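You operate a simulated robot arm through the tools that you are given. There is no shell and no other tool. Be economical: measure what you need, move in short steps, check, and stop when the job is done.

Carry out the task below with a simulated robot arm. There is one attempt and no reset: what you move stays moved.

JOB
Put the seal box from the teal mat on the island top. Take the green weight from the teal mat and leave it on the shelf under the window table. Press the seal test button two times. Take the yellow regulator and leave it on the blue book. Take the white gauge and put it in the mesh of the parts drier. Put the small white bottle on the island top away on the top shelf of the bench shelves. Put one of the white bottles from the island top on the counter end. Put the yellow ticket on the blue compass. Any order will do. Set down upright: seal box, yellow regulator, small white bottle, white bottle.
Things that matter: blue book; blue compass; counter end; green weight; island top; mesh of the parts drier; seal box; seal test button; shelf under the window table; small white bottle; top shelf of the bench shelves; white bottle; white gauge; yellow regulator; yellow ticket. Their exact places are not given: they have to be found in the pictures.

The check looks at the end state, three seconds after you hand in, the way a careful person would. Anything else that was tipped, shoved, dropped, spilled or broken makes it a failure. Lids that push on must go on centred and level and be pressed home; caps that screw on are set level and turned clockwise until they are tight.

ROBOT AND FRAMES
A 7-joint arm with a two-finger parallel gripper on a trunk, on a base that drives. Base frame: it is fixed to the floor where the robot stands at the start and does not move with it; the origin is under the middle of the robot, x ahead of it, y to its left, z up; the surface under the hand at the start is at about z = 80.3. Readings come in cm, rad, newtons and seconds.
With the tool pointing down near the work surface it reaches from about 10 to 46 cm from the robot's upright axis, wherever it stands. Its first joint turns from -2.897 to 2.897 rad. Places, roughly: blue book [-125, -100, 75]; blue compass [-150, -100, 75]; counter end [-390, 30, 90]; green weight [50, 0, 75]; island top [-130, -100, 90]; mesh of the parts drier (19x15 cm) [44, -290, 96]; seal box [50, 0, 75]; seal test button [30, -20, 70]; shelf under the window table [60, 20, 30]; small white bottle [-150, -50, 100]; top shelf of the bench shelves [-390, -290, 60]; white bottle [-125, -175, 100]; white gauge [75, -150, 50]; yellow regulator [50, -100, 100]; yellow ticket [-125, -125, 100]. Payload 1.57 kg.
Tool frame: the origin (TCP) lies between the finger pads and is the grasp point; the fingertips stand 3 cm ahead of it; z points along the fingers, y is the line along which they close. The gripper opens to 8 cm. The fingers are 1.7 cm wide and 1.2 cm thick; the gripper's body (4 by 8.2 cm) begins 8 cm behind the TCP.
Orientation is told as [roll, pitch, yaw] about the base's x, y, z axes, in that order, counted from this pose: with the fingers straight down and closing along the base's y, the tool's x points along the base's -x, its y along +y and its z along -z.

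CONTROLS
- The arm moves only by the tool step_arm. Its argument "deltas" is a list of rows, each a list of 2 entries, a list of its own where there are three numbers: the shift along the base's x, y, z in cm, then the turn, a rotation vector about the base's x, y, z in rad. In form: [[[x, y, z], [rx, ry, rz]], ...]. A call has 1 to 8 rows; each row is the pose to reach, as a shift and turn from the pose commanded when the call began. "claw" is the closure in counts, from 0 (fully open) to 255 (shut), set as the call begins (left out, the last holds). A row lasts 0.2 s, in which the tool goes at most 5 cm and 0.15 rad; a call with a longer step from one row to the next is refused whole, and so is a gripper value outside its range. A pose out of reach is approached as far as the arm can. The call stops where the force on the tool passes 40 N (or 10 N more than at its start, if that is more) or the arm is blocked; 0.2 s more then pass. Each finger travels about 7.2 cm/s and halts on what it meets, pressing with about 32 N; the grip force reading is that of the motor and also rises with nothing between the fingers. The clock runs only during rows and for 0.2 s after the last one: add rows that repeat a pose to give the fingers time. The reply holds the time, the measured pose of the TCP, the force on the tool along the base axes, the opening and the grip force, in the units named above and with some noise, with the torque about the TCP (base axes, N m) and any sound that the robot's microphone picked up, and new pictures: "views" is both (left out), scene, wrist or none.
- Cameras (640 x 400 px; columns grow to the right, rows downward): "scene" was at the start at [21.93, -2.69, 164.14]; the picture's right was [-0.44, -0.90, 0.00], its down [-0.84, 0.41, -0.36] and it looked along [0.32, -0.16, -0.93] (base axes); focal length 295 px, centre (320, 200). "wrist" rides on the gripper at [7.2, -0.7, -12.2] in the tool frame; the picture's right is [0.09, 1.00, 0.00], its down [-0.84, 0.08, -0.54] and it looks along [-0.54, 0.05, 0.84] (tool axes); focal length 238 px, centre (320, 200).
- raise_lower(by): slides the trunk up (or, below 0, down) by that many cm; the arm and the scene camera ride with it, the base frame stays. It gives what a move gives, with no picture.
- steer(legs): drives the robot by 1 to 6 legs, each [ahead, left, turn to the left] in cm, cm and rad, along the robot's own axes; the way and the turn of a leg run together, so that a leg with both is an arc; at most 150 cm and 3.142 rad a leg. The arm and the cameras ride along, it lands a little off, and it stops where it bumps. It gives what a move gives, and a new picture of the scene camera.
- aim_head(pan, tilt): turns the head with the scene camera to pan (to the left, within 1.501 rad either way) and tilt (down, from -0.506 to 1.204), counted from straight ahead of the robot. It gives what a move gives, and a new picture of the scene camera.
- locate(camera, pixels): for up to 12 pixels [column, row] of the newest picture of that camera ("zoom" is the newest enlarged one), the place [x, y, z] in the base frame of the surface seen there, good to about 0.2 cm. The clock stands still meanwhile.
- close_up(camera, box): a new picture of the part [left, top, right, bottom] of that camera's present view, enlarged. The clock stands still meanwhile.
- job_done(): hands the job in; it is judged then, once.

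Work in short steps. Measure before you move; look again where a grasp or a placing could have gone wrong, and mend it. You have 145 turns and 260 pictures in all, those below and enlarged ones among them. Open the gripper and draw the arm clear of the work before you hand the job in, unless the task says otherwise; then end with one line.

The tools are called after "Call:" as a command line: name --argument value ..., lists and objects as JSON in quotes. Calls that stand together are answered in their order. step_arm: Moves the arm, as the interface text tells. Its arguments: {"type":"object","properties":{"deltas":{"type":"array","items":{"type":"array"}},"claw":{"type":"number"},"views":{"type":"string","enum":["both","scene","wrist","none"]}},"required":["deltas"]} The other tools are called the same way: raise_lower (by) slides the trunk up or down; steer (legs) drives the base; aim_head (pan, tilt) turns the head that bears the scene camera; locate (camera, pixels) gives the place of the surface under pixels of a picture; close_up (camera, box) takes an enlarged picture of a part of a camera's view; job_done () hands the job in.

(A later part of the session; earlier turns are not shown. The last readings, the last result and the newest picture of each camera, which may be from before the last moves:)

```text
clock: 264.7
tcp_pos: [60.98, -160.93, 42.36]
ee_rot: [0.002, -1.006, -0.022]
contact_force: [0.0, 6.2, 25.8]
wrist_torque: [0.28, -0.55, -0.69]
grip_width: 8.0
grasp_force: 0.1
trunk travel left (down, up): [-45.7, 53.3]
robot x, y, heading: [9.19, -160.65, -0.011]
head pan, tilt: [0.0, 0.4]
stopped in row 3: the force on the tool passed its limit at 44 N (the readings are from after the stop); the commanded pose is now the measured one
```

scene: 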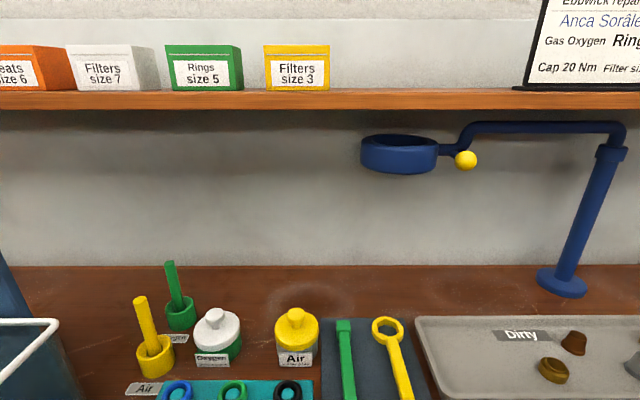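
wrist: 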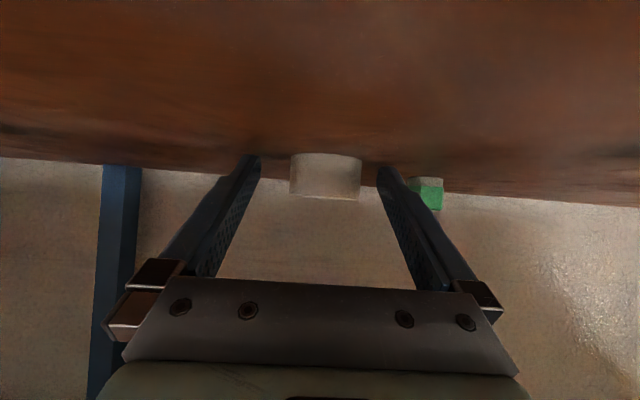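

The tips touched the shelf. Raise 0.5, go 1.2 forward, then look.

Call:
step_arm --deltas '[[[0, 0.2, 0.5], [0, 0, 0]], [[0.6, 0.3, 0.5], [0, 0, 0]], [[1.3, 0.4, 0.5], [0, 0, 0]], [[1.3, 0.4, 0.5], [0, 0, 0]]]' --views "wrist"

```text
clock: 265.0
tcp_pos: [60.93, -160.83, 42.48]
ee_rot: [-0.004, -1.005, -0.02]
contact_force: [-9.3, -0.2, 17.4]
wrist_torque: [0.67, -0.14, 0.16]
grip_width: 7.87
grasp_force: 0.1
trunk travel left (down, up): [-45.7, 53.3]
robot x, y, heading: [8.93, -160.63, -0.008]
head pan, tilt: [0.0, 0.4]
stopped in row 1: the force on the tool passed its limit at 58 N (the readings are from after the stop); the commanded pose is now the measured one
```

wrist: 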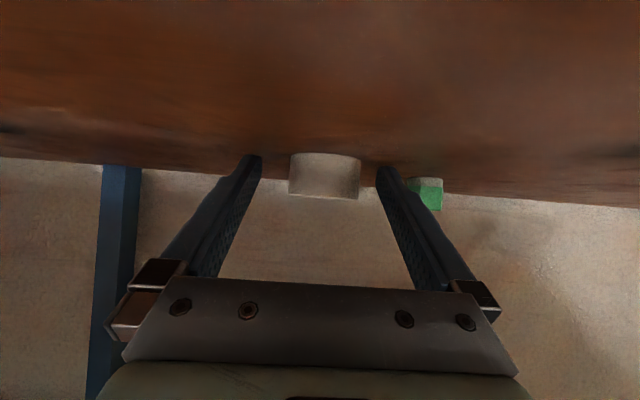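

Still loaded. Back off up and back a little to free it.

Call:
step_arm --deltas '[[[-0.5, 0, 0.5], [0, 0, 0]], [[-1.5, 0, 1.5], [0, 0, 0]], [[-3, 0, 3], [0, 0, 0]]]' --views "both"

```text
clock: 265.8
tcp_pos: [58.05, -160.82, 45.16]
ee_rot: [-0.009, -0.997, -0.013]
contact_force: [-0.7, 0.1, -0.2]
wrist_torque: [-0.03, 0.02, 0.01]
grip_width: 8.0
grasp_force: 0.1
trunk travel left (down, up): [-45.7, 53.3]
robot x, y, heading: [8.54, -160.88, -0.005]
head pan, tilt: [0.0, 0.4]
```

scene: 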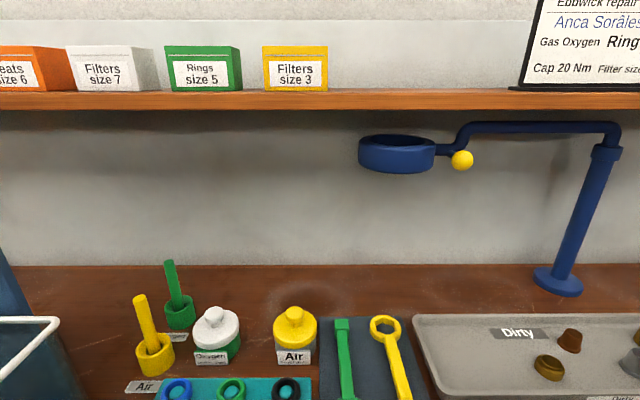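
wrist: 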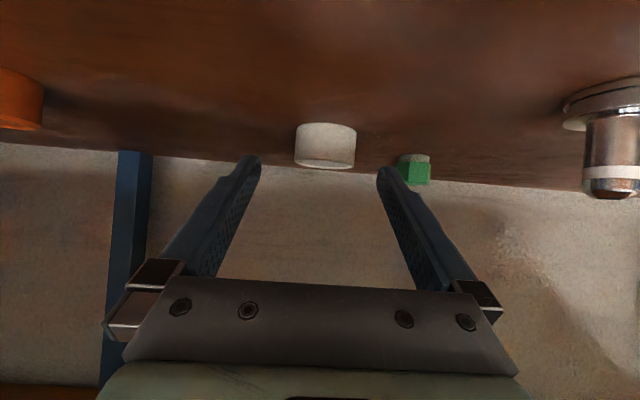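

Free again. Retry staying higher: TCP (62.6, −160.5, 43.3).

Call:
step_arm --deltas '[[[1.5, 0.3, 0], [0, 0, 0]], [[3, 0.35, -0.9], [0, 0, 0]], [[4.5, 0.35, -1.3], [0, 0, 0]], [[4.5, 0.35, -1.8], [0, 0, 0]]]' --views "wrist"

```text
clock: 266.8
tcp_pos: [62.35, -160.48, 43.29]
ee_rot: [-0.007, -0.996, -0.012]
contact_force: [-0.7, -0.4, -0.9]
wrist_torque: [0.02, -0.03, -0.01]
grip_width: 7.99
grasp_force: 0.0
trunk travel left (down, up): [-45.7, 53.3]
robot x, y, heading: [8.99, -160.73, -0.005]
head pan, tilt: [0.0, 0.4]
```

wrist: 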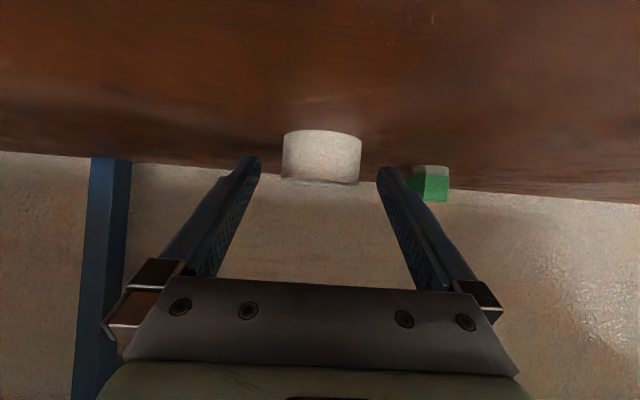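

No contact and the gauge is between the fingers. Close.

Call:
step_arm --deltas '[[[0, 0, 0], [0, 0, 0]], [[0, 0, 0], [0, 0, 0]], [[0, 0, 0], [0, 0, 0]], [[0, 0, 0], [0, 0, 0]]]' --claw 255 --views "wrist"

```text
clock: 267.8
tcp_pos: [62.48, -160.44, 43.32]
ee_rot: [-0.008, -1.0, -0.013]
contact_force: [0.8, 0.9, -0.4]
wrist_torque: [0.03, -0.01, -0.01]
grip_width: 4.84
grasp_force: 32.0
trunk travel left (down, up): [-45.7, 53.3]
robot x, y, heading: [8.94, -160.85, -0.005]
head pan, tilt: [0.0, 0.4]
```

wrist: 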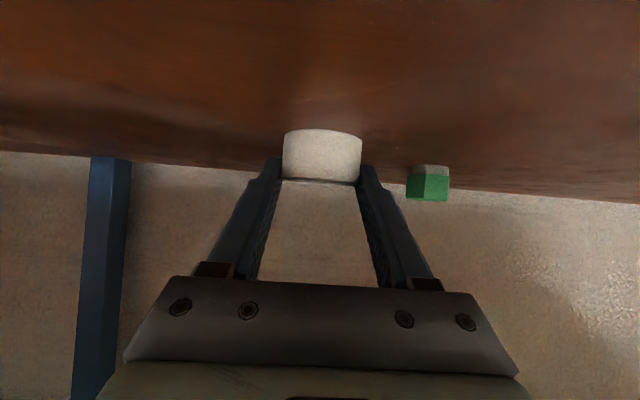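

Gripped (4.84 cm). Lift slightly and retract from under the bench.

Call:
step_arm --deltas '[[[0, 0, 1], [0, 0, 0]], [[-1, 0, 3], [0, 0, 0]], [[-5, 0, 4.5], [0, 0, 0]], [[-9, 0, 5], [0, 0, 0]], [[-13, 0, 5], [0, 0, 0]], [[-17, 0, 6], [0, 0, 0]], [[-21, 0, 7], [0, 0, 0]]]' --views "wrist"

Call:
steer --legs '[[-45, 0, 0]]'

```text
clock: 269.4
tcp_pos: [41.55, -160.45, 50.27]
ee_rot: [-0.005, -0.997, -0.013]
contact_force: [0.0, 1.1, -1.2]
wrist_torque: [0.0, 0.02, 0.03]
grip_width: 4.83
grasp_force: 31.8
out of reach, approached as far as the arm can: row 3
trunk travel left (down, up): [-45.7, 53.3]
robot x, y, heading: [8.56, -160.75, -0.01]
head pan, tilt: [0.0, 0.4]
```

wrist: 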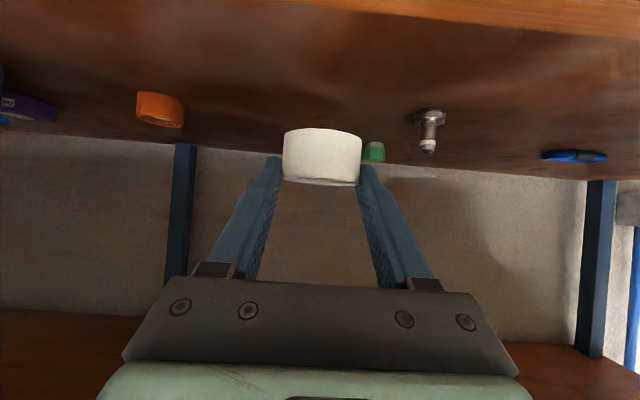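

```text
clock: 272.1
tcp_pos: [-3.55, -160.07, 50.23]
ee_rot: [-0.01, -0.998, -0.009]
contact_force: [0.6, 0.2, -1.5]
wrist_torque: [-0.01, 0.0, 0.0]
grip_width: 4.84
grasp_force: 31.8
trunk travel left (down, up): [-45.7, 53.3]
robot x, y, heading: [-35.97, -160.25, -0.006]
head pan, tilt: [0.0, 0.4]
```

scene: 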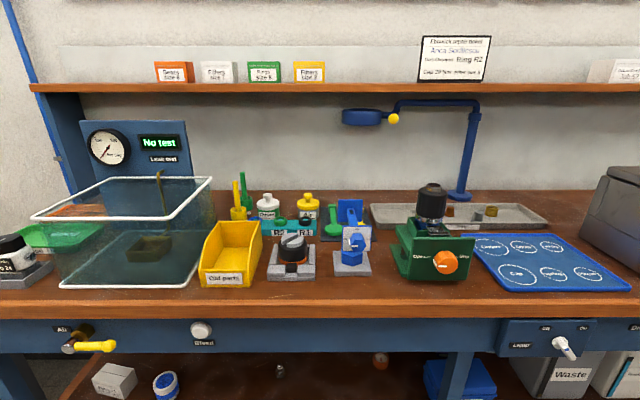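

Gauge held. Raise the trunk and move right to the drier at y≈−287.

Call:
raise_lower --by 40

Call:
steer --legs '[[0, -127, 0]]'

Call:
raise_lower --by 10

Call:
aim_head --pan 0 --tilt 0.85

```text
clock: 275.9
tcp_pos: [-3.5, -160.13, 90.23]
ee_rot: [-0.008, -0.997, -0.01]
contact_force: [0.7, -0.9, -1.0]
wrist_torque: [0.0, -0.02, 0.0]
grip_width: 4.83
grasp_force: 32.2
trunk travel left (down, up): [-85.7, 13.3]
robot x, y, heading: [-35.77, -160.16, -0.006]
head pan, tilt: [0.0, 0.4]
```

```text
clock: 282.3
tcp_pos: [-3.62, -286.79, 90.18]
ee_rot: [-0.007, -0.996, -0.002]
contact_force: [-0.6, -0.1, -1.1]
wrist_torque: [0.0, 0.05, 0.02]
grip_width: 4.83
grasp_force: 31.9
trunk travel left (down, up): [-85.7, 13.3]
robot x, y, heading: [-36.41, -287.4, 0.004]
head pan, tilt: [0.0, 0.4]
```

scene: 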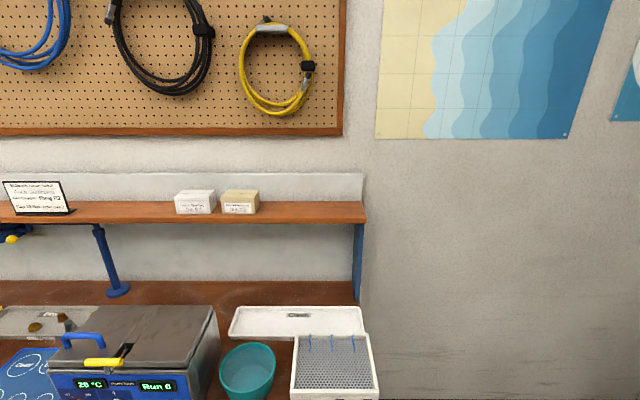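

```text
clock: 283.6
tcp_pos: [-3.67, -286.79, 100.21]
ee_rot: [-0.009, -0.997, -0.002]
contact_force: [-0.2, -0.9, -1.9]
wrist_torque: [-0.02, 0.02, -0.03]
grip_width: 4.82
grasp_force: 32.5
trunk travel left (down, up): [-95.7, 3.3]
robot x, y, heading: [-36.25, -286.92, 0.008]
head pan, tilt: [0.0, 0.4]
```

```text
clock: 284.6
tcp_pos: [-3.73, -286.82, 100.08]
ee_rot: [-0.009, -0.997, -0.003]
contact_force: [0.6, 0.4, -1.7]
wrist_torque: [-0.01, 0.01, 0.04]
grip_width: 4.81
grasp_force: 32.4
trunk travel left (down, up): [-95.7, 3.3]
robot x, y, heading: [-36.4, -287.33, 0.004]
head pan, tilt: [0.0, 0.85]
```

scene: 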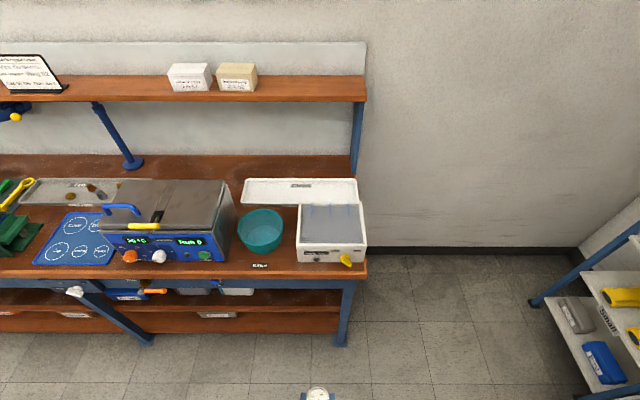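

Call:
close_up --camera "scene" --box '[230, 170, 390, 270]'

Call:
locate --camera "zoom" --pixels '[[400, 170], [400, 240], [400, 285], [290, 200], [510, 200], [400, 205], [340, 225], [460, 225], [295, 285], [530, 280], [400, 130], [180, 170]]'

```text
4.00 times, centred on (310, 220) of scene
```

zoom: 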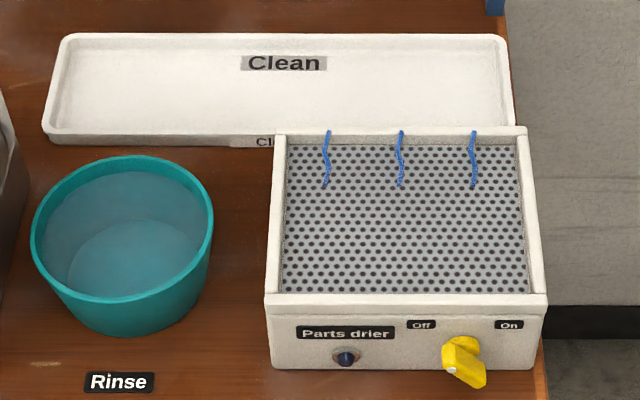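

```text
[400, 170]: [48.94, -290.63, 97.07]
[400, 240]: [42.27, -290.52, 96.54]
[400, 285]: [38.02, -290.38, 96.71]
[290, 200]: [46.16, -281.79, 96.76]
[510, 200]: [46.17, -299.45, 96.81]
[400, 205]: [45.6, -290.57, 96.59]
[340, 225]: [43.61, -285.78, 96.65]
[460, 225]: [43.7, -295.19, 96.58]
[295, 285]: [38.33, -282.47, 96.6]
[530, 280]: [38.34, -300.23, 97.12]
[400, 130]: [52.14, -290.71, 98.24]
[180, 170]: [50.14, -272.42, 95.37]
```

Mesh at z 96.6 (x 37.5–51, y −281.5…−299.8); target (43,−291). Raise the arm 6, drive in, then extend over the rim.

Call:
step_arm --deltas '[[[0, 0, 3], [0, 0, 0]], [[0, 0, 6], [0, 0, 0]]]' --views "none"

Call:
steer --legs '[[0, -4, 0], [30, 0, 0]]'

Call:
step_arm --deltas '[[[5, 0, 0], [0, 0, 0]], [[10, 0, 0], [0, 0, 0]], [[14, 0, 0], [0, 0, 0]]]' --views "both"

```text
clock: 285.1
tcp_pos: [-3.67, -286.77, 106.07]
ee_rot: [-0.009, -0.996, -0.002]
contact_force: [0.5, 0.4, -1.4]
wrist_torque: [-0.02, 0.04, 0.03]
grip_width: 4.83
grasp_force: 32.2
trunk travel left (down, up): [-95.7, 3.3]
robot x, y, heading: [-36.39, -287.48, 0.003]
head pan, tilt: [0.0, 0.85]
```

```text
clock: 287.7
tcp_pos: [26.28, -290.77, 106.19]
ee_rot: [-0.007, -0.997, -0.002]
contact_force: [-1.2, 0.2, -1.7]
wrist_torque: [-0.02, 0.04, -0.02]
grip_width: 4.83
grasp_force: 31.9
trunk travel left (down, up): [-95.7, 3.3]
robot x, y, heading: [-5.9, -291.54, 0.003]
head pan, tilt: [0.0, 0.85]
```

scene: 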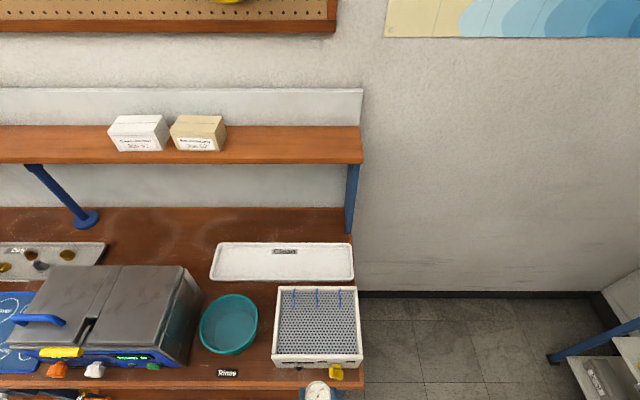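

```text
clock: 288.5
tcp_pos: [40.4, -290.76, 106.06]
ee_rot: [-0.008, -0.994, -0.002]
contact_force: [0.1, -0.4, -1.8]
wrist_torque: [0.0, 0.03, 0.02]
grip_width: 4.82
grasp_force: 32.0
trunk travel left (down, up): [-95.7, 3.3]
robot x, y, heading: [-5.78, -291.37, -0.002]
head pan, tilt: [0.0, 0.85]
```

scene: 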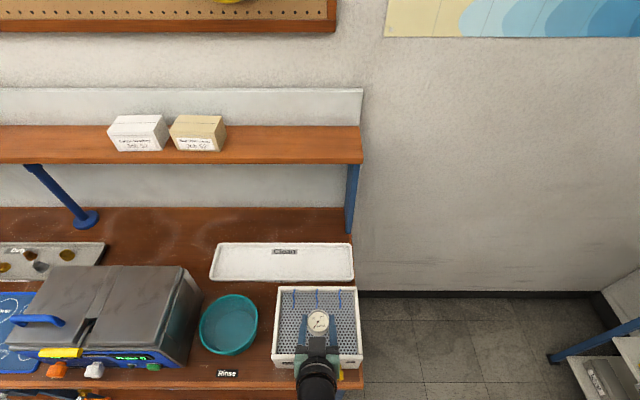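
wrist: 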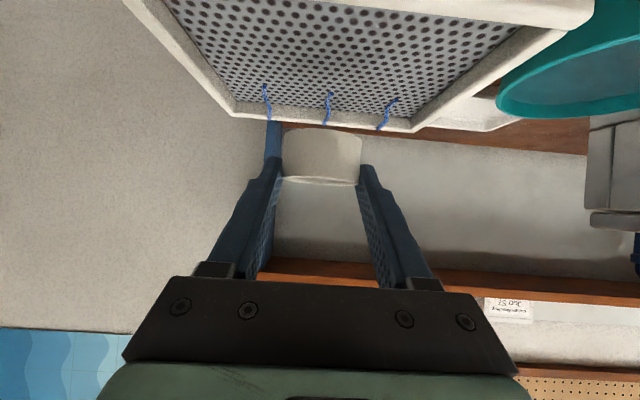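

Centred over the mesh. Lower to TCP ≈99.9.

Call:
step_arm --deltas '[[[0.8, 0, -2], [0, 0, 0]], [[0.8, 0, -4], [0, 0, 0]], [[0.8, 0, -5.2], [0, 0, 0]], [[0.8, 0, -5.8], [0, 0, 0]], [[0.8, 0, -6.1], [0, 0, 0]], [[0.8, 0, -6.1], [0, 0, 0]]]' --views "both"

```text
clock: 289.9
tcp_pos: [41.14, -290.77, 100.04]
ee_rot: [-0.008, -0.998, -0.001]
contact_force: [0.2, 0.1, -0.1]
wrist_torque: [-0.01, 0.01, 0.01]
grip_width: 4.83
grasp_force: 32.2
trunk travel left (down, up): [-95.7, 3.3]
robot x, y, heading: [-6.23, -291.36, 0.006]
head pan, tilt: [0.0, 0.85]
```

scene: 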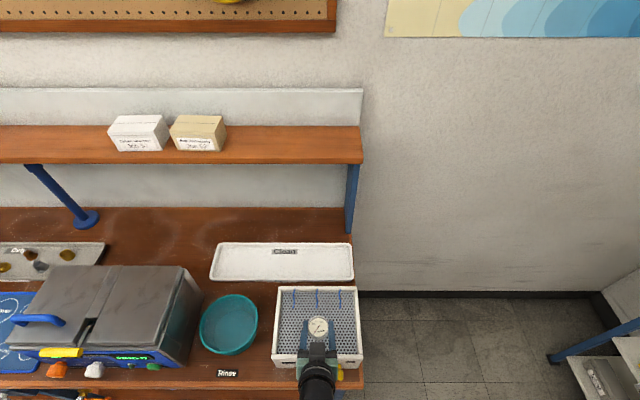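
wrist: 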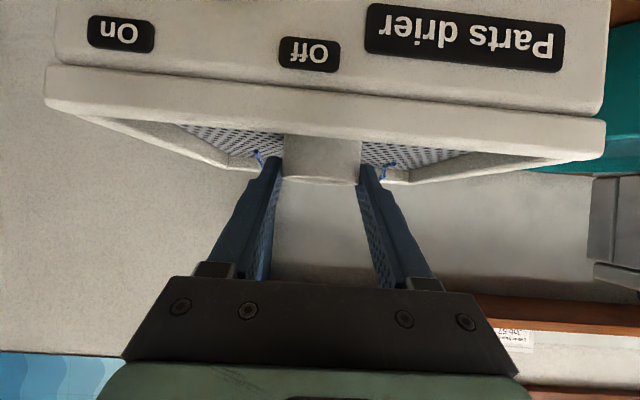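

The weight is carried by the mesh (force dropped). Release and withdraw.

Call:
step_arm --deltas '[[[0, 0, -0.15], [0, 0, 0]], [[0, 0, -0.15], [0, 0, 0]], [[-1, 0, 0.7], [0, 0, 0]], [[-4, 0, 3], [0, 0, 0]], [[-8, 0, 6], [0, 0, 0]], [[-12, 0, 7], [0, 0, 0]], [[-15, 0, 7], [0, 0, 0]]]' --claw 0 --views "wrist"

Call:
steer --legs '[[-30, 0, 0]]'

```text
clock: 291.5
tcp_pos: [26.11, -290.85, 107.03]
ee_rot: [-0.008, -0.998, 0.0]
contact_force: [-0.4, 0.5, 0.0]
wrist_torque: [0.04, 0.01, -0.02]
grip_width: 8.01
grasp_force: 0.1
trunk travel left (down, up): [-95.7, 3.3]
robot x, y, heading: [-6.06, -291.53, 0.004]
head pan, tilt: [0.0, 0.85]
```

wrist: 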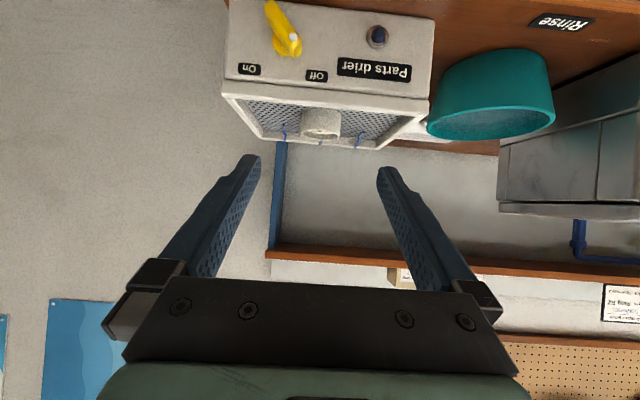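

```text
clock: 293.5
tcp_pos: [-3.84, -290.89, 106.98]
ee_rot: [-0.009, -0.995, 0.0]
contact_force: [-0.6, 0.4, 0.0]
wrist_torque: [-0.03, 0.02, 0.01]
grip_width: 7.99
grasp_force: 0.0
trunk travel left (down, up): [-95.7, 3.3]
robot x, y, heading: [-36.31, -291.57, 0.004]
head pan, tilt: [0.0, 0.85]
```

scene: 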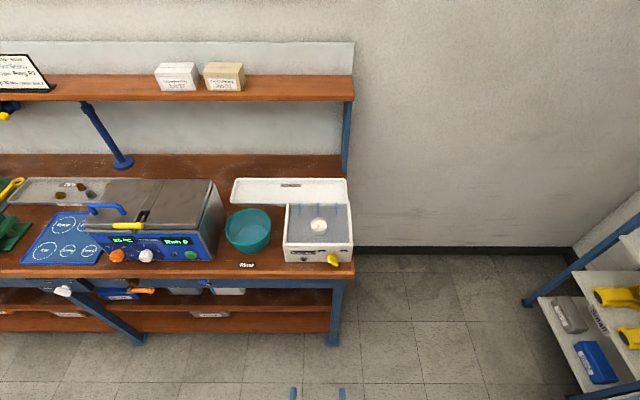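

Gauge lies in the mesh. Drive to the yellow regulator at y≈−100 at the bench's left end.

Call:
steer --legs '[[0, 100, 0], [0, 92, 0]]'

Call:
close_up --camera "scene" --box '[200, 150, 440, 300]'

```text
clock: 303.1
tcp_pos: [-3.58, -100.77, 106.99]
ee_rot: [-0.008, -0.998, -0.009]
contact_force: [0.2, 0.0, -0.1]
wrist_torque: [-0.02, 0.01, 0.0]
grip_width: 8.0
grasp_force: 0.1
trunk travel left (down, up): [-95.7, 3.3]
robot x, y, heading: [-36.24, -101.01, -0.007]
head pan, tilt: [0.0, 0.85]
```

scene: 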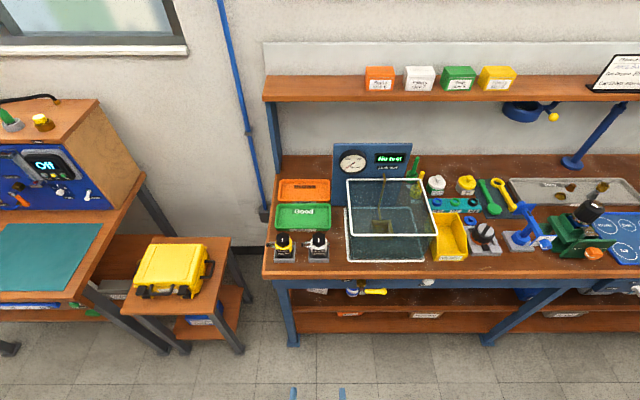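

```text
2.67 times, centred on (320, 225) of scene
```

zoom: 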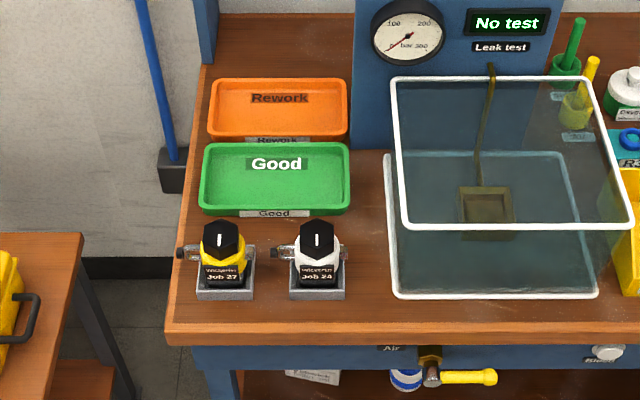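

The yellow regulator (Job 27) sits in a grey holder at (283,247). Come closer and examine.

Call:
steer --legs '[[22, 9, 0]]'

Call:
aim_head --pan 0 --tilt 1.0

Call:
close_up --camera "scene" --box '[260, 200, 420, 300]'

```text
clock: 304.8
tcp_pos: [18.47, -92.02, 107.03]
ee_rot: [-0.009, -0.997, -0.009]
contact_force: [0.6, -0.4, -0.4]
wrist_torque: [0.01, 0.04, 0.03]
grip_width: 8.0
grasp_force: 0.1
trunk travel left (down, up): [-95.7, 3.3]
robot x, y, heading: [-14.17, -92.13, -0.003]
head pan, tilt: [0.0, 0.85]
```

scene: 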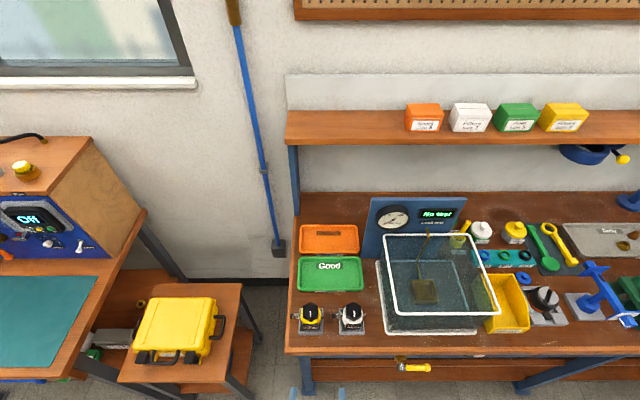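

```text
clock: 305.5
tcp_pos: [18.58, -92.0, 106.93]
ee_rot: [-0.008, -0.998, -0.009]
contact_force: [0.2, 0.1, -0.6]
wrist_torque: [-0.04, -0.03, -0.01]
grip_width: 8.01
grasp_force: 0.1
trunk travel left (down, up): [-95.7, 3.3]
robot x, y, heading: [-13.83, -92.51, -0.004]
head pan, tilt: [0.0, 1.0]
```

scene: 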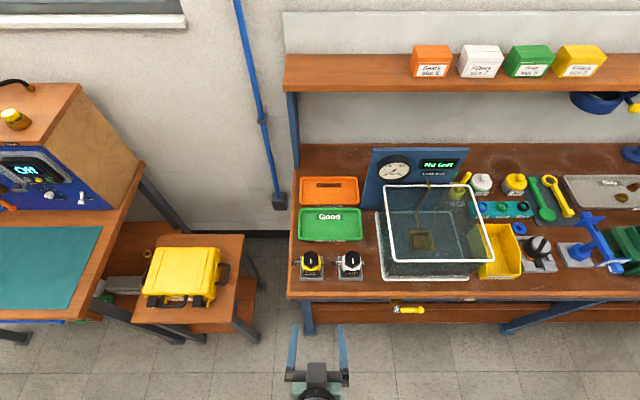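

```text
4.00 times, centred on (340, 250) of scene
```

zoom: 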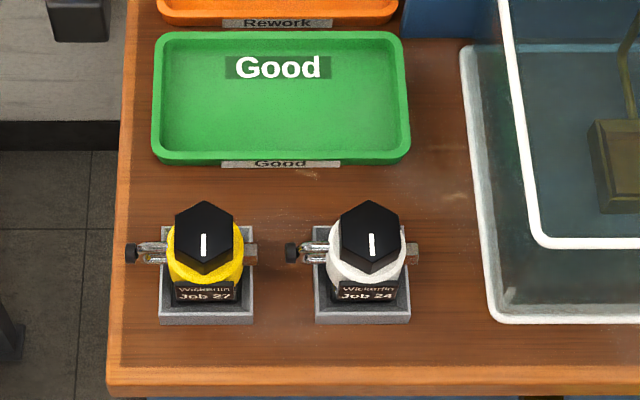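

Call:
close_up --camera "wrist" --box '[200, 60, 440, 210]'

Call:
locate --camera "scene" --pixels '[[311, 259], [311, 254], [311, 273], [311, 279], [303, 268], [319, 268], [294, 263], [324, 263], [350, 259], [336, 263], [311, 300]]'

```text
2.67 times, centred on (320, 135) of wrist
```

zoom: 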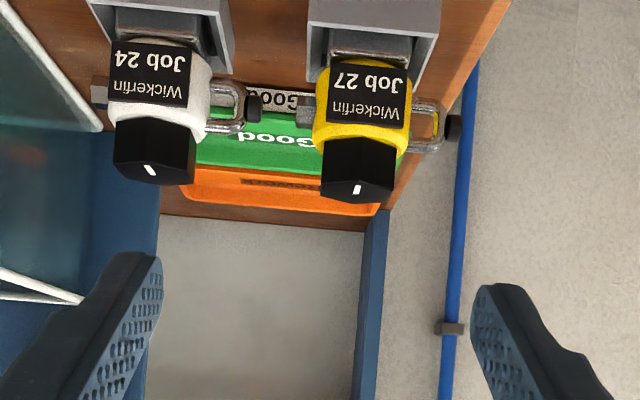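

```text
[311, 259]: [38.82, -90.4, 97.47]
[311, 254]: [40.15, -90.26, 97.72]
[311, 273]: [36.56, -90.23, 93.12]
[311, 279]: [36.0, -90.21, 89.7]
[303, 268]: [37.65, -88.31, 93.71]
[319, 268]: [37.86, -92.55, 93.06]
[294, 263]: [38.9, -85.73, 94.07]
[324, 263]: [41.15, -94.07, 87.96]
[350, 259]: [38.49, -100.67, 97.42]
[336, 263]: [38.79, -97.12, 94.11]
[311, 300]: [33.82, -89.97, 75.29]
```

Regulator axis ≈(39.1,−90.3), yoke along y at z≈93, knob top 97.5. I'll grip the body along x with a vertical tool. First straighten and yaw −π/2.

Call:
step_arm --deltas '[[[0, 0, 0], [0, 0.145, 0]], [[0, 0, 0], [0, 0.29, 0]], [[0, 0, 0], [0, 0.435, 0]], [[0, 0, 0], [0, 0.58, 0]], [[0, 0, 0], [0, 0.725, 0]], [[0, 0, 0], [0, 0.87, 0]], [[0, 0, 0], [0.008, 0.998, 0.0]]]' --views "none"

Call:
step_arm --deltas '[[[0, 0, 0], [0, 0, -0.145]], [[0, 0, 0], [0, 0, -0.29]], [[0, 0, 0], [0, 0, -0.435]], [[0, 0, 0], [0, 0, -0.58]], [[0, 0, 0], [0, 0, -0.725]], [[0, 0, 0], [0, 0, -0.87]], [[0, 0, 0], [0, 0, -1.015]], [[0, 0, 0], [0, 0, -1.16]]]' --views "none"

Call:
step_arm --deltas '[[[0, 0, 0], [0, 0, -0.14]], [[0, 0, 0], [0, 0, -0.28]], [[0, 0, 0], [0, 0, -0.4]]]' --views "none"

Call:
steer --legs '[[13, 2, 0]]'

```text
clock: 307.1
tcp_pos: [18.66, -91.98, 106.97]
ee_rot: [-0.008, 0.003, -0.007]
contact_force: [0.9, -0.3, 0.2]
wrist_torque: [0.02, -0.01, -0.02]
grip_width: 7.99
grasp_force: 0.1
trunk travel left (down, up): [-95.7, 3.3]
robot x, y, heading: [-14.05, -92.35, -0.001]
head pan, tilt: [0.0, 1.0]
```

```text
clock: 308.9
tcp_pos: [18.49, -91.95, 106.95]
ee_rot: [-0.009, 0.0, -1.17]
contact_force: [-0.4, -0.1, -0.6]
wrist_torque: [0.01, 0.02, -0.04]
grip_width: 7.99
grasp_force: 0.1
trunk travel left (down, up): [-95.7, 3.3]
robot x, y, heading: [-13.81, -92.27, -0.005]
head pan, tilt: [0.0, 1.0]
```

```text
clock: 309.7
tcp_pos: [18.48, -92.01, 106.97]
ee_rot: [-0.01, -0.002, -1.569]
contact_force: [0.0, 0.3, 0.1]
wrist_torque: [0.0, 0.04, 0.03]
grip_width: 7.99
grasp_force: 0.0
trunk travel left (down, up): [-95.7, 3.3]
robot x, y, heading: [-14.03, -91.86, -0.005]
head pan, tilt: [0.0, 1.0]
```

```text
clock: 311.0
tcp_pos: [31.33, -90.08, 106.99]
ee_rot: [-0.006, 0.0, -1.567]
contact_force: [-0.3, 0.9, -0.8]
wrist_torque: [0.0, 0.02, 0.02]
grip_width: 8.02
grasp_force: 0.2
trunk travel left (down, up): [-95.7, 3.3]
robot x, y, heading: [-0.83, -90.64, -0.001]
head pan, tilt: [0.0, 1.0]
```

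scene: 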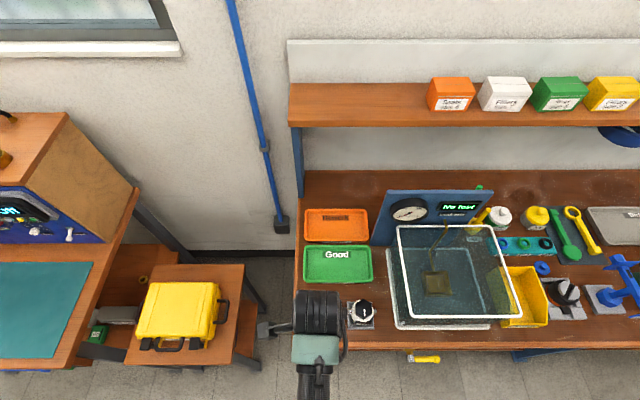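

Move over the regulator and look with the wrist camera.

Call:
step_arm --deltas '[[[4, -0.1, 0], [0, 0, 0]], [[7.8, -0.2, 0], [0, 0, 0]], [[7.8, -0.2, -2], [0, 0, 0]]]' --views "wrist"

Call:
locate --camera "wrist" --pixels '[[320, 120], [290, 115], [350, 115], [320, 140]]'

```text
clock: 311.8
tcp_pos: [39.2, -90.0, 104.88]
ee_rot: [-0.008, 0.0, -1.569]
contact_force: [-1.1, 0.4, 0.1]
wrist_torque: [-0.01, 0.0, 0.0]
grip_width: 8.04
grasp_force: 0.0
trunk travel left (down, up): [-95.7, 3.3]
robot x, y, heading: [-1.07, -90.41, 0.002]
head pan, tilt: [0.0, 1.0]
```

wrist: 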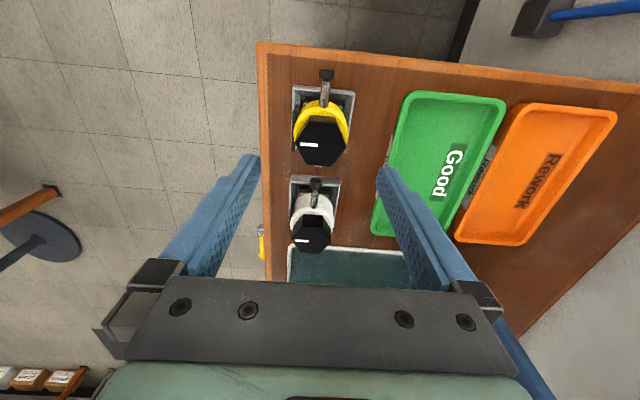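

```text
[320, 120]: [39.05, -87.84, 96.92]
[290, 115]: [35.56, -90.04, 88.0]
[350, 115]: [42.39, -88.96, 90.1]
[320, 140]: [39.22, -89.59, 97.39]
```

Regulator knob is under the grasp centre. Descend to TCP z 94.2 and close.

Call:
step_arm --deltas '[[[0, -0.2, -3], [0, 0, 0]], [[0, -0.2, -6], [0, 0, 0]], [[0, -0.2, -9], [0, 0, 0]], [[0, -0.2, -10.3], [0, 0, 0]], [[0, -0.2, -10.7], [0, 0, 0]]]' --views "wrist"

Call:
step_arm --deltas '[[[0, 0, 0], [0, 0, 0]], [[0, 0, 0], [0, 0, 0]], [[0, 0, 0], [0, 0, 0]], [[0, 0, 0], [0, 0, 0]]]' --claw 255 --views "wrist"

```text
clock: 313.0
tcp_pos: [39.29, -90.43, 94.19]
ee_rot: [-0.009, 0.0, -1.566]
contact_force: [-0.7, -0.2, -0.5]
wrist_torque: [0.0, -0.01, -0.02]
grip_width: 7.97
grasp_force: 0.1
trunk travel left (down, up): [-95.7, 3.3]
robot x, y, heading: [-1.14, -90.13, -0.002]
head pan, tilt: [0.0, 1.0]
```

wrist: 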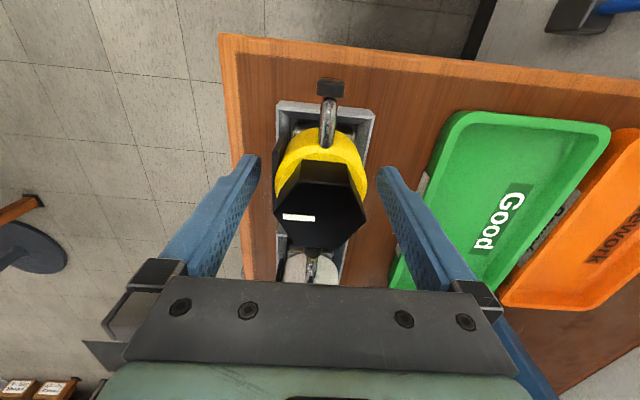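

```text
clock: 314.0
tcp_pos: [39.31, -90.35, 94.22]
ee_rot: [-0.009, -0.002, -1.566]
contact_force: [0.5, -0.5, -0.6]
wrist_torque: [0.0, -0.09, 0.02]
grip_width: 5.3
grasp_force: 32.2
trunk travel left (down, up): [-95.7, 3.3]
robot x, y, heading: [-1.08, -90.21, -0.004]
head pan, tilt: [0.0, 1.0]
```

wrist: 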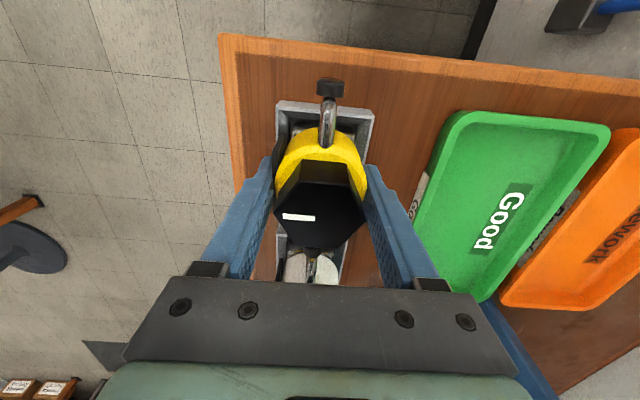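

Gripped at 5.3 cm. Lift slowly straight up and check that the holder stays.

Call:
step_arm --deltas '[[[0, 0, 0.8], [0, 0, 0]], [[0, 0, 2], [0, 0, 0]], [[0, 0, 4], [0, 0, 0]], [[0, 0, 7], [0, 0, 0]], [[0, 0, 10], [0, 0, 0]], [[0, 0, 13], [0, 0, 0]]]' --views "both"

```text
clock: 315.4
tcp_pos: [39.14, -90.54, 107.14]
ee_rot: [-0.011, 0.0, -1.567]
contact_force: [0.9, 0.4, -5.0]
wrist_torque: [-0.06, 0.02, 0.01]
grip_width: 5.27
grasp_force: 32.4
trunk travel left (down, up): [-95.7, 3.3]
robot x, y, heading: [-1.11, -90.45, -0.002]
head pan, tilt: [0.0, 1.0]
```

scene: 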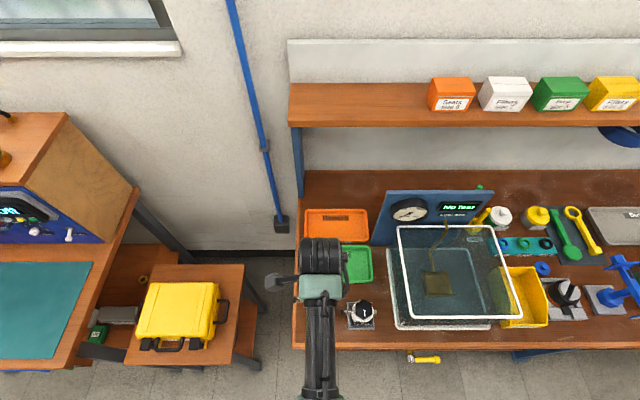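
wrist: 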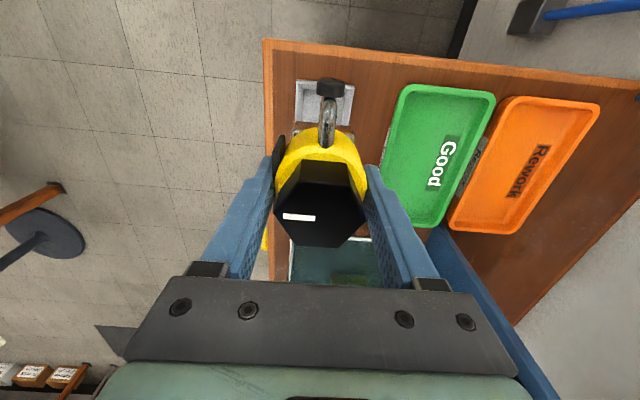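

Lifted cleanly, holder stayed. Retract, drive back, and turn to face the island.

Call:
step_arm --deltas '[[[-4, 0, 0], [0, 0, 0]], [[-8, 0, 0], [0, 0, 0]]]' --views "none"

Call:
steer --legs '[[-45, 0, 0], [0, 0, 3.13], [20, 5, 0]]'

Call:
aim_head --pan 0 --tilt 0.95

```text
clock: 316.0
tcp_pos: [31.31, -90.52, 107.26]
ee_rot: [-0.006, 0.0, -1.569]
contact_force: [-0.5, -0.4, -5.1]
wrist_torque: [0.0, -0.02, -0.02]
grip_width: 5.28
grasp_force: 31.7
trunk travel left (down, up): [-95.7, 3.3]
robot x, y, heading: [-0.79, -90.18, -0.003]
head pan, tilt: [0.0, 1.0]
```

```text
clock: 327.3
tcp_pos: [-98.05, -95.3, 107.24]
ee_rot: [-0.009, 0.0, 1.577]
contact_force: [-0.4, -1.1, -5.3]
wrist_torque: [0.07, 0.02, 0.0]
grip_width: 5.3
grasp_force: 31.8
trunk travel left (down, up): [-95.7, 3.3]
robot x, y, heading: [-65.62, -95.34, -3.14]
head pan, tilt: [0.0, 1.0]
```

scene: 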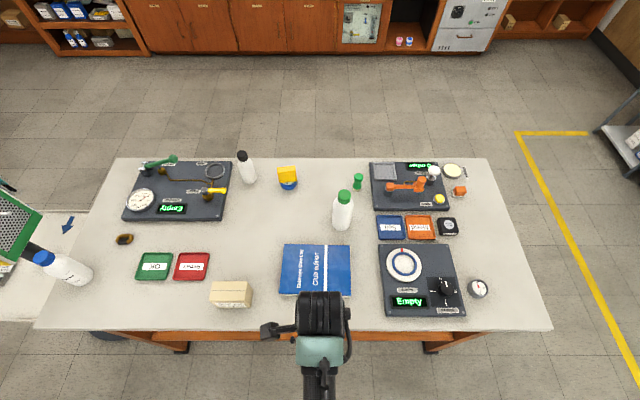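

```text
clock: 327.9
tcp_pos: [-98.07, -95.42, 107.04]
ee_rot: [-0.011, 0.001, 1.578]
contact_force: [-0.1, -0.2, -4.5]
wrist_torque: [0.05, 0.0, 0.0]
grip_width: 5.29
grasp_force: 32.3
trunk travel left (down, up): [-95.7, 3.3]
robot x, y, heading: [-65.93, -95.01, -3.141]
head pan, tilt: [0.0, 0.949]
```

scene: 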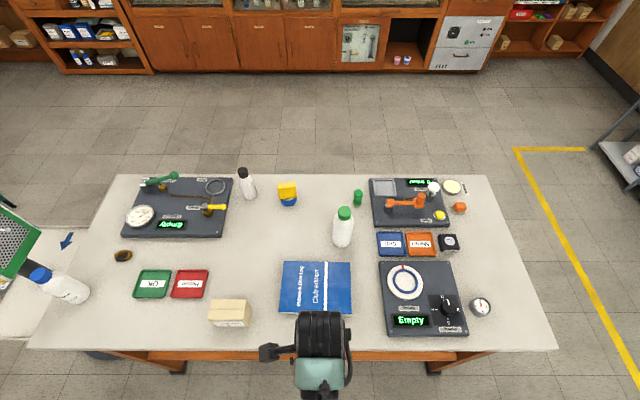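

Measure the book.

Call:
locate --camera "scene" --pixels '[[286, 266], [347, 266], [350, 308], [284, 310], [316, 287], [343, 240]]'

Call:
locate --camera "wrist" --pixels '[[320, 130], [320, 95]]'

```text
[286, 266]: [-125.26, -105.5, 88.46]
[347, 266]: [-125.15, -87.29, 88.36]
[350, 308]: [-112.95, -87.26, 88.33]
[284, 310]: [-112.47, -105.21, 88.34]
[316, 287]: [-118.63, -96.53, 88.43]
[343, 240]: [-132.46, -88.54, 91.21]
```

```text
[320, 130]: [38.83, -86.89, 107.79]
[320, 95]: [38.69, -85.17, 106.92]
```

Book top z 88.4, centre (−119,−96.3). Drive 10 ahead, move over the book, and lower to z≈98 for a look.

Call:
steer --legs '[[10, 0, 0]]'

Call:
step_arm --deltas '[[[-4, -0.6, 0], [0, 0, 0]], [[-8, -1.2, 0], [0, 0, 0]], [[-10, -1.6, -2], [0, 0, 0]], [[-10, -1.6, -5], [0, 0, 0]], [[-10, -1.6, -8], [0, 0, 0]]]' --views "both"

```text
clock: 329.1
tcp_pos: [-107.85, -95.31, 107.1]
ee_rot: [-0.01, 0.001, 1.578]
contact_force: [-0.8, -0.1, -4.9]
wrist_torque: [0.0, -0.02, -0.01]
grip_width: 5.29
grasp_force: 32.4
trunk travel left (down, up): [-95.7, 3.3]
robot x, y, heading: [-75.87, -95.36, -3.145]
head pan, tilt: [0.0, 0.949]
```

scene: 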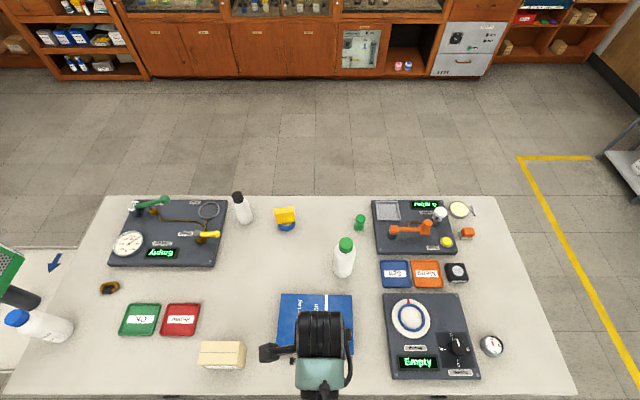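

```text
clock: 330.3
tcp_pos: [-118.03, -96.91, 99.15]
ee_rot: [-0.009, -0.001, 1.578]
contact_force: [-0.2, 1.0, -5.6]
wrist_torque: [0.03, 0.0, -0.01]
grip_width: 5.31
grasp_force: 31.9
trunk travel left (down, up): [-95.7, 3.3]
robot x, y, heading: [-75.49, -95.19, -3.136]
head pan, tilt: [0.0, 0.949]
```

scene: 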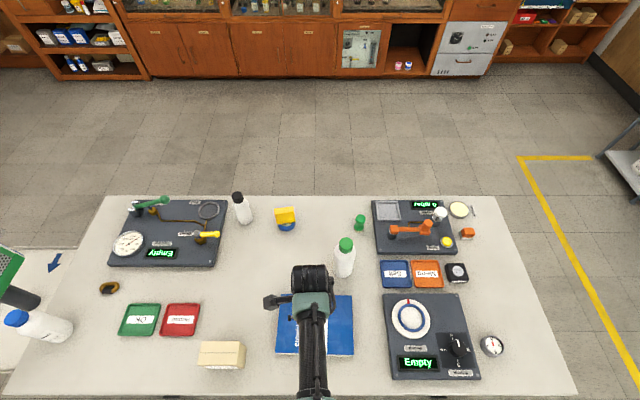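
wrist: 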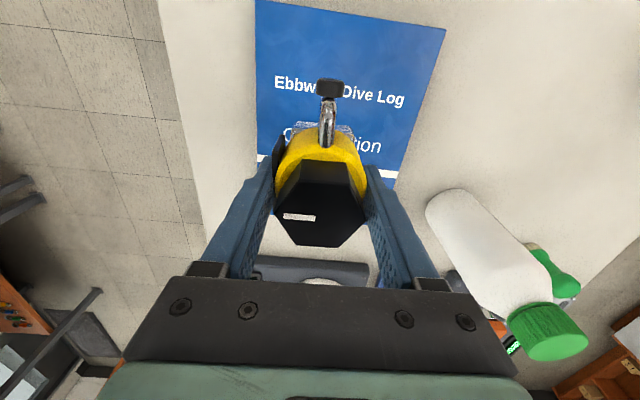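

Centred over the book. Lower in small steps until the weight is taken.

Call:
step_arm --deltas '[[[0, 0, -1.5], [0, 0, 0]], [[0, 0, -2.3], [0, 0, 0]], [[0, 0, -2.7], [0, 0, 0]], [[0, 0, -3.0], [0, 0, 0]], [[0, 0, -3.0], [0, 0, 0]]]' --views "none"

```text
clock: 331.5
tcp_pos: [-117.95, -96.84, 96.08]
ee_rot: [-0.011, 0.0, 1.58]
contact_force: [0.2, 0.5, -4.7]
wrist_torque: [0.01, 0.0, -0.03]
grip_width: 5.29
grasp_force: 32.2
trunk travel left (down, up): [-95.7, 3.3]
robot x, y, heading: [-75.8, -95.3, -3.142]
head pan, tilt: [0.0, 0.949]
```

Call:
step_arm --deltas '[[[0, 0, -0.4], [0, 0, 0]], [[0, 0, -0.7], [0, 0, 0]], [[0, 0, -0.7], [0, 0, 0]]]' --views "none"

Call:
close_up --camera "scene" --box '[250, 250, 410, 350]'

```text
clock: 332.3
tcp_pos: [-117.92, -96.86, 95.56]
ee_rot: [-0.01, 0.0, 1.578]
contact_force: [-0.4, 0.4, -5.6]
wrist_torque: [0.03, -0.02, 0.03]
grip_width: 5.29
grasp_force: 32.3
trunk travel left (down, up): [-95.7, 3.3]
robot x, y, heading: [-75.71, -94.95, -3.143]
head pan, tilt: [0.0, 0.949]
```

```text
4.00 times, centred on (330, 300) of scene
```

zoom: 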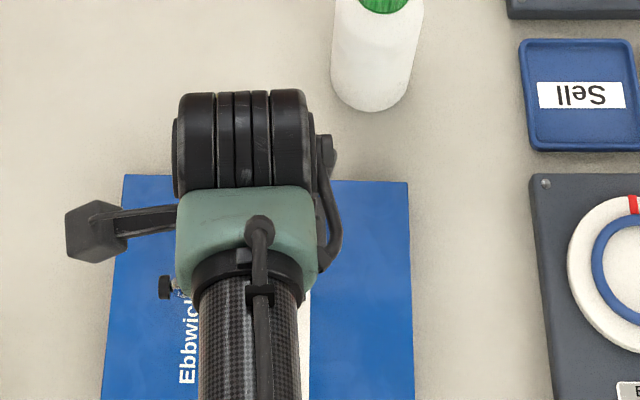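

No contact yet; continue slowly.

Call:
step_arm --deltas '[[[0, 0, -0.3], [0, 0, 0]], [[0, 0, -0.6], [0, 0, 0]], [[0, 0, -0.6], [0, 0, 0]]]' --views "none"

Call:
step_arm --deltas '[[[0, 0, -0.3], [0, 0, 0]], [[0, 0, -0.5], [0, 0, 0]], [[0, 0, -0.5], [0, 0, 0]]]' --views "wrist"

```text
clock: 333.1
tcp_pos: [-118.03, -96.88, 94.86]
ee_rot: [-0.011, -0.001, 1.577]
contact_force: [-0.4, 0.1, -5.6]
wrist_torque: [0.01, 0.03, 0.0]
grip_width: 5.31
grasp_force: 32.3
trunk travel left (down, up): [-95.7, 3.3]
robot x, y, heading: [-75.57, -95.44, -3.146]
head pan, tilt: [0.0, 0.949]
```

```text
clock: 333.9
tcp_pos: [-118.08, -96.9, 94.4]
ee_rot: [-0.01, -0.001, 1.578]
contact_force: [0.4, -0.6, -5.6]
wrist_torque: [0.0, -0.01, 0.03]
grip_width: 5.26
grasp_force: 31.6
trunk travel left (down, up): [-95.7, 3.3]
robot x, y, heading: [-75.79, -95.19, -3.136]
head pan, tilt: [0.0, 0.949]
```

wrist: 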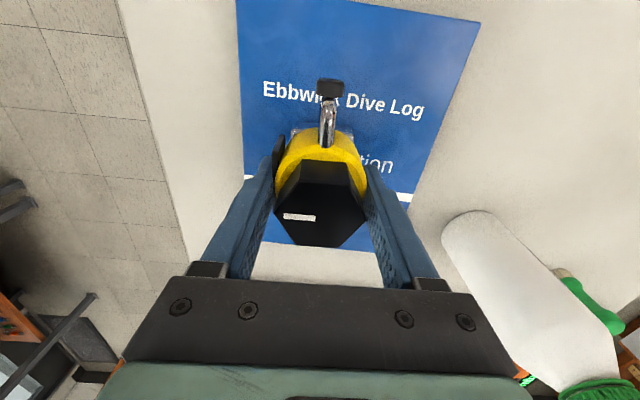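

Still hanging; keep lowering by 0.3 steps.

Call:
step_arm --deltas '[[[0, 0, -0.3], [0, 0, 0]], [[0, 0, -0.6], [0, 0, 0]], [[0, 0, -0.6], [0, 0, 0]]]' --views "none"

Call:
close_up --camera "wrist" --box '[220, 60, 420, 185]'

```text
clock: 334.7
tcp_pos: [-118.0, -96.79, 93.95]
ee_rot: [-0.003, 0.0, 1.577]
contact_force: [7.3, 0.3, 22.3]
wrist_torque: [-0.04, 0.2, 0.01]
grip_width: 5.29
grasp_force: 32.1
trunk travel left (down, up): [-95.7, 3.3]
robot x, y, heading: [-75.2, -95.37, -3.139]
head pan, tilt: [0.0, 0.949]
```

```text
3.20 times, centred on (320, 122) of wrist
```

zoom: 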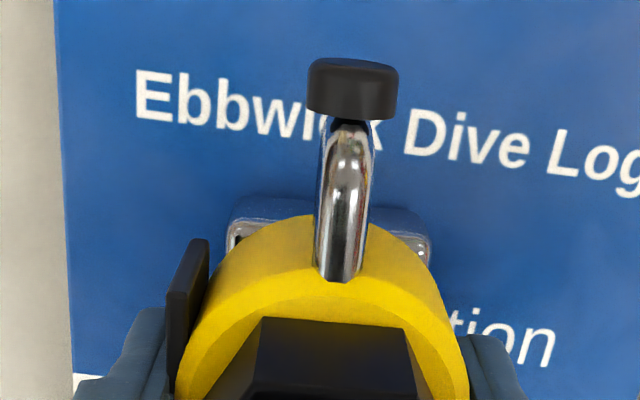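

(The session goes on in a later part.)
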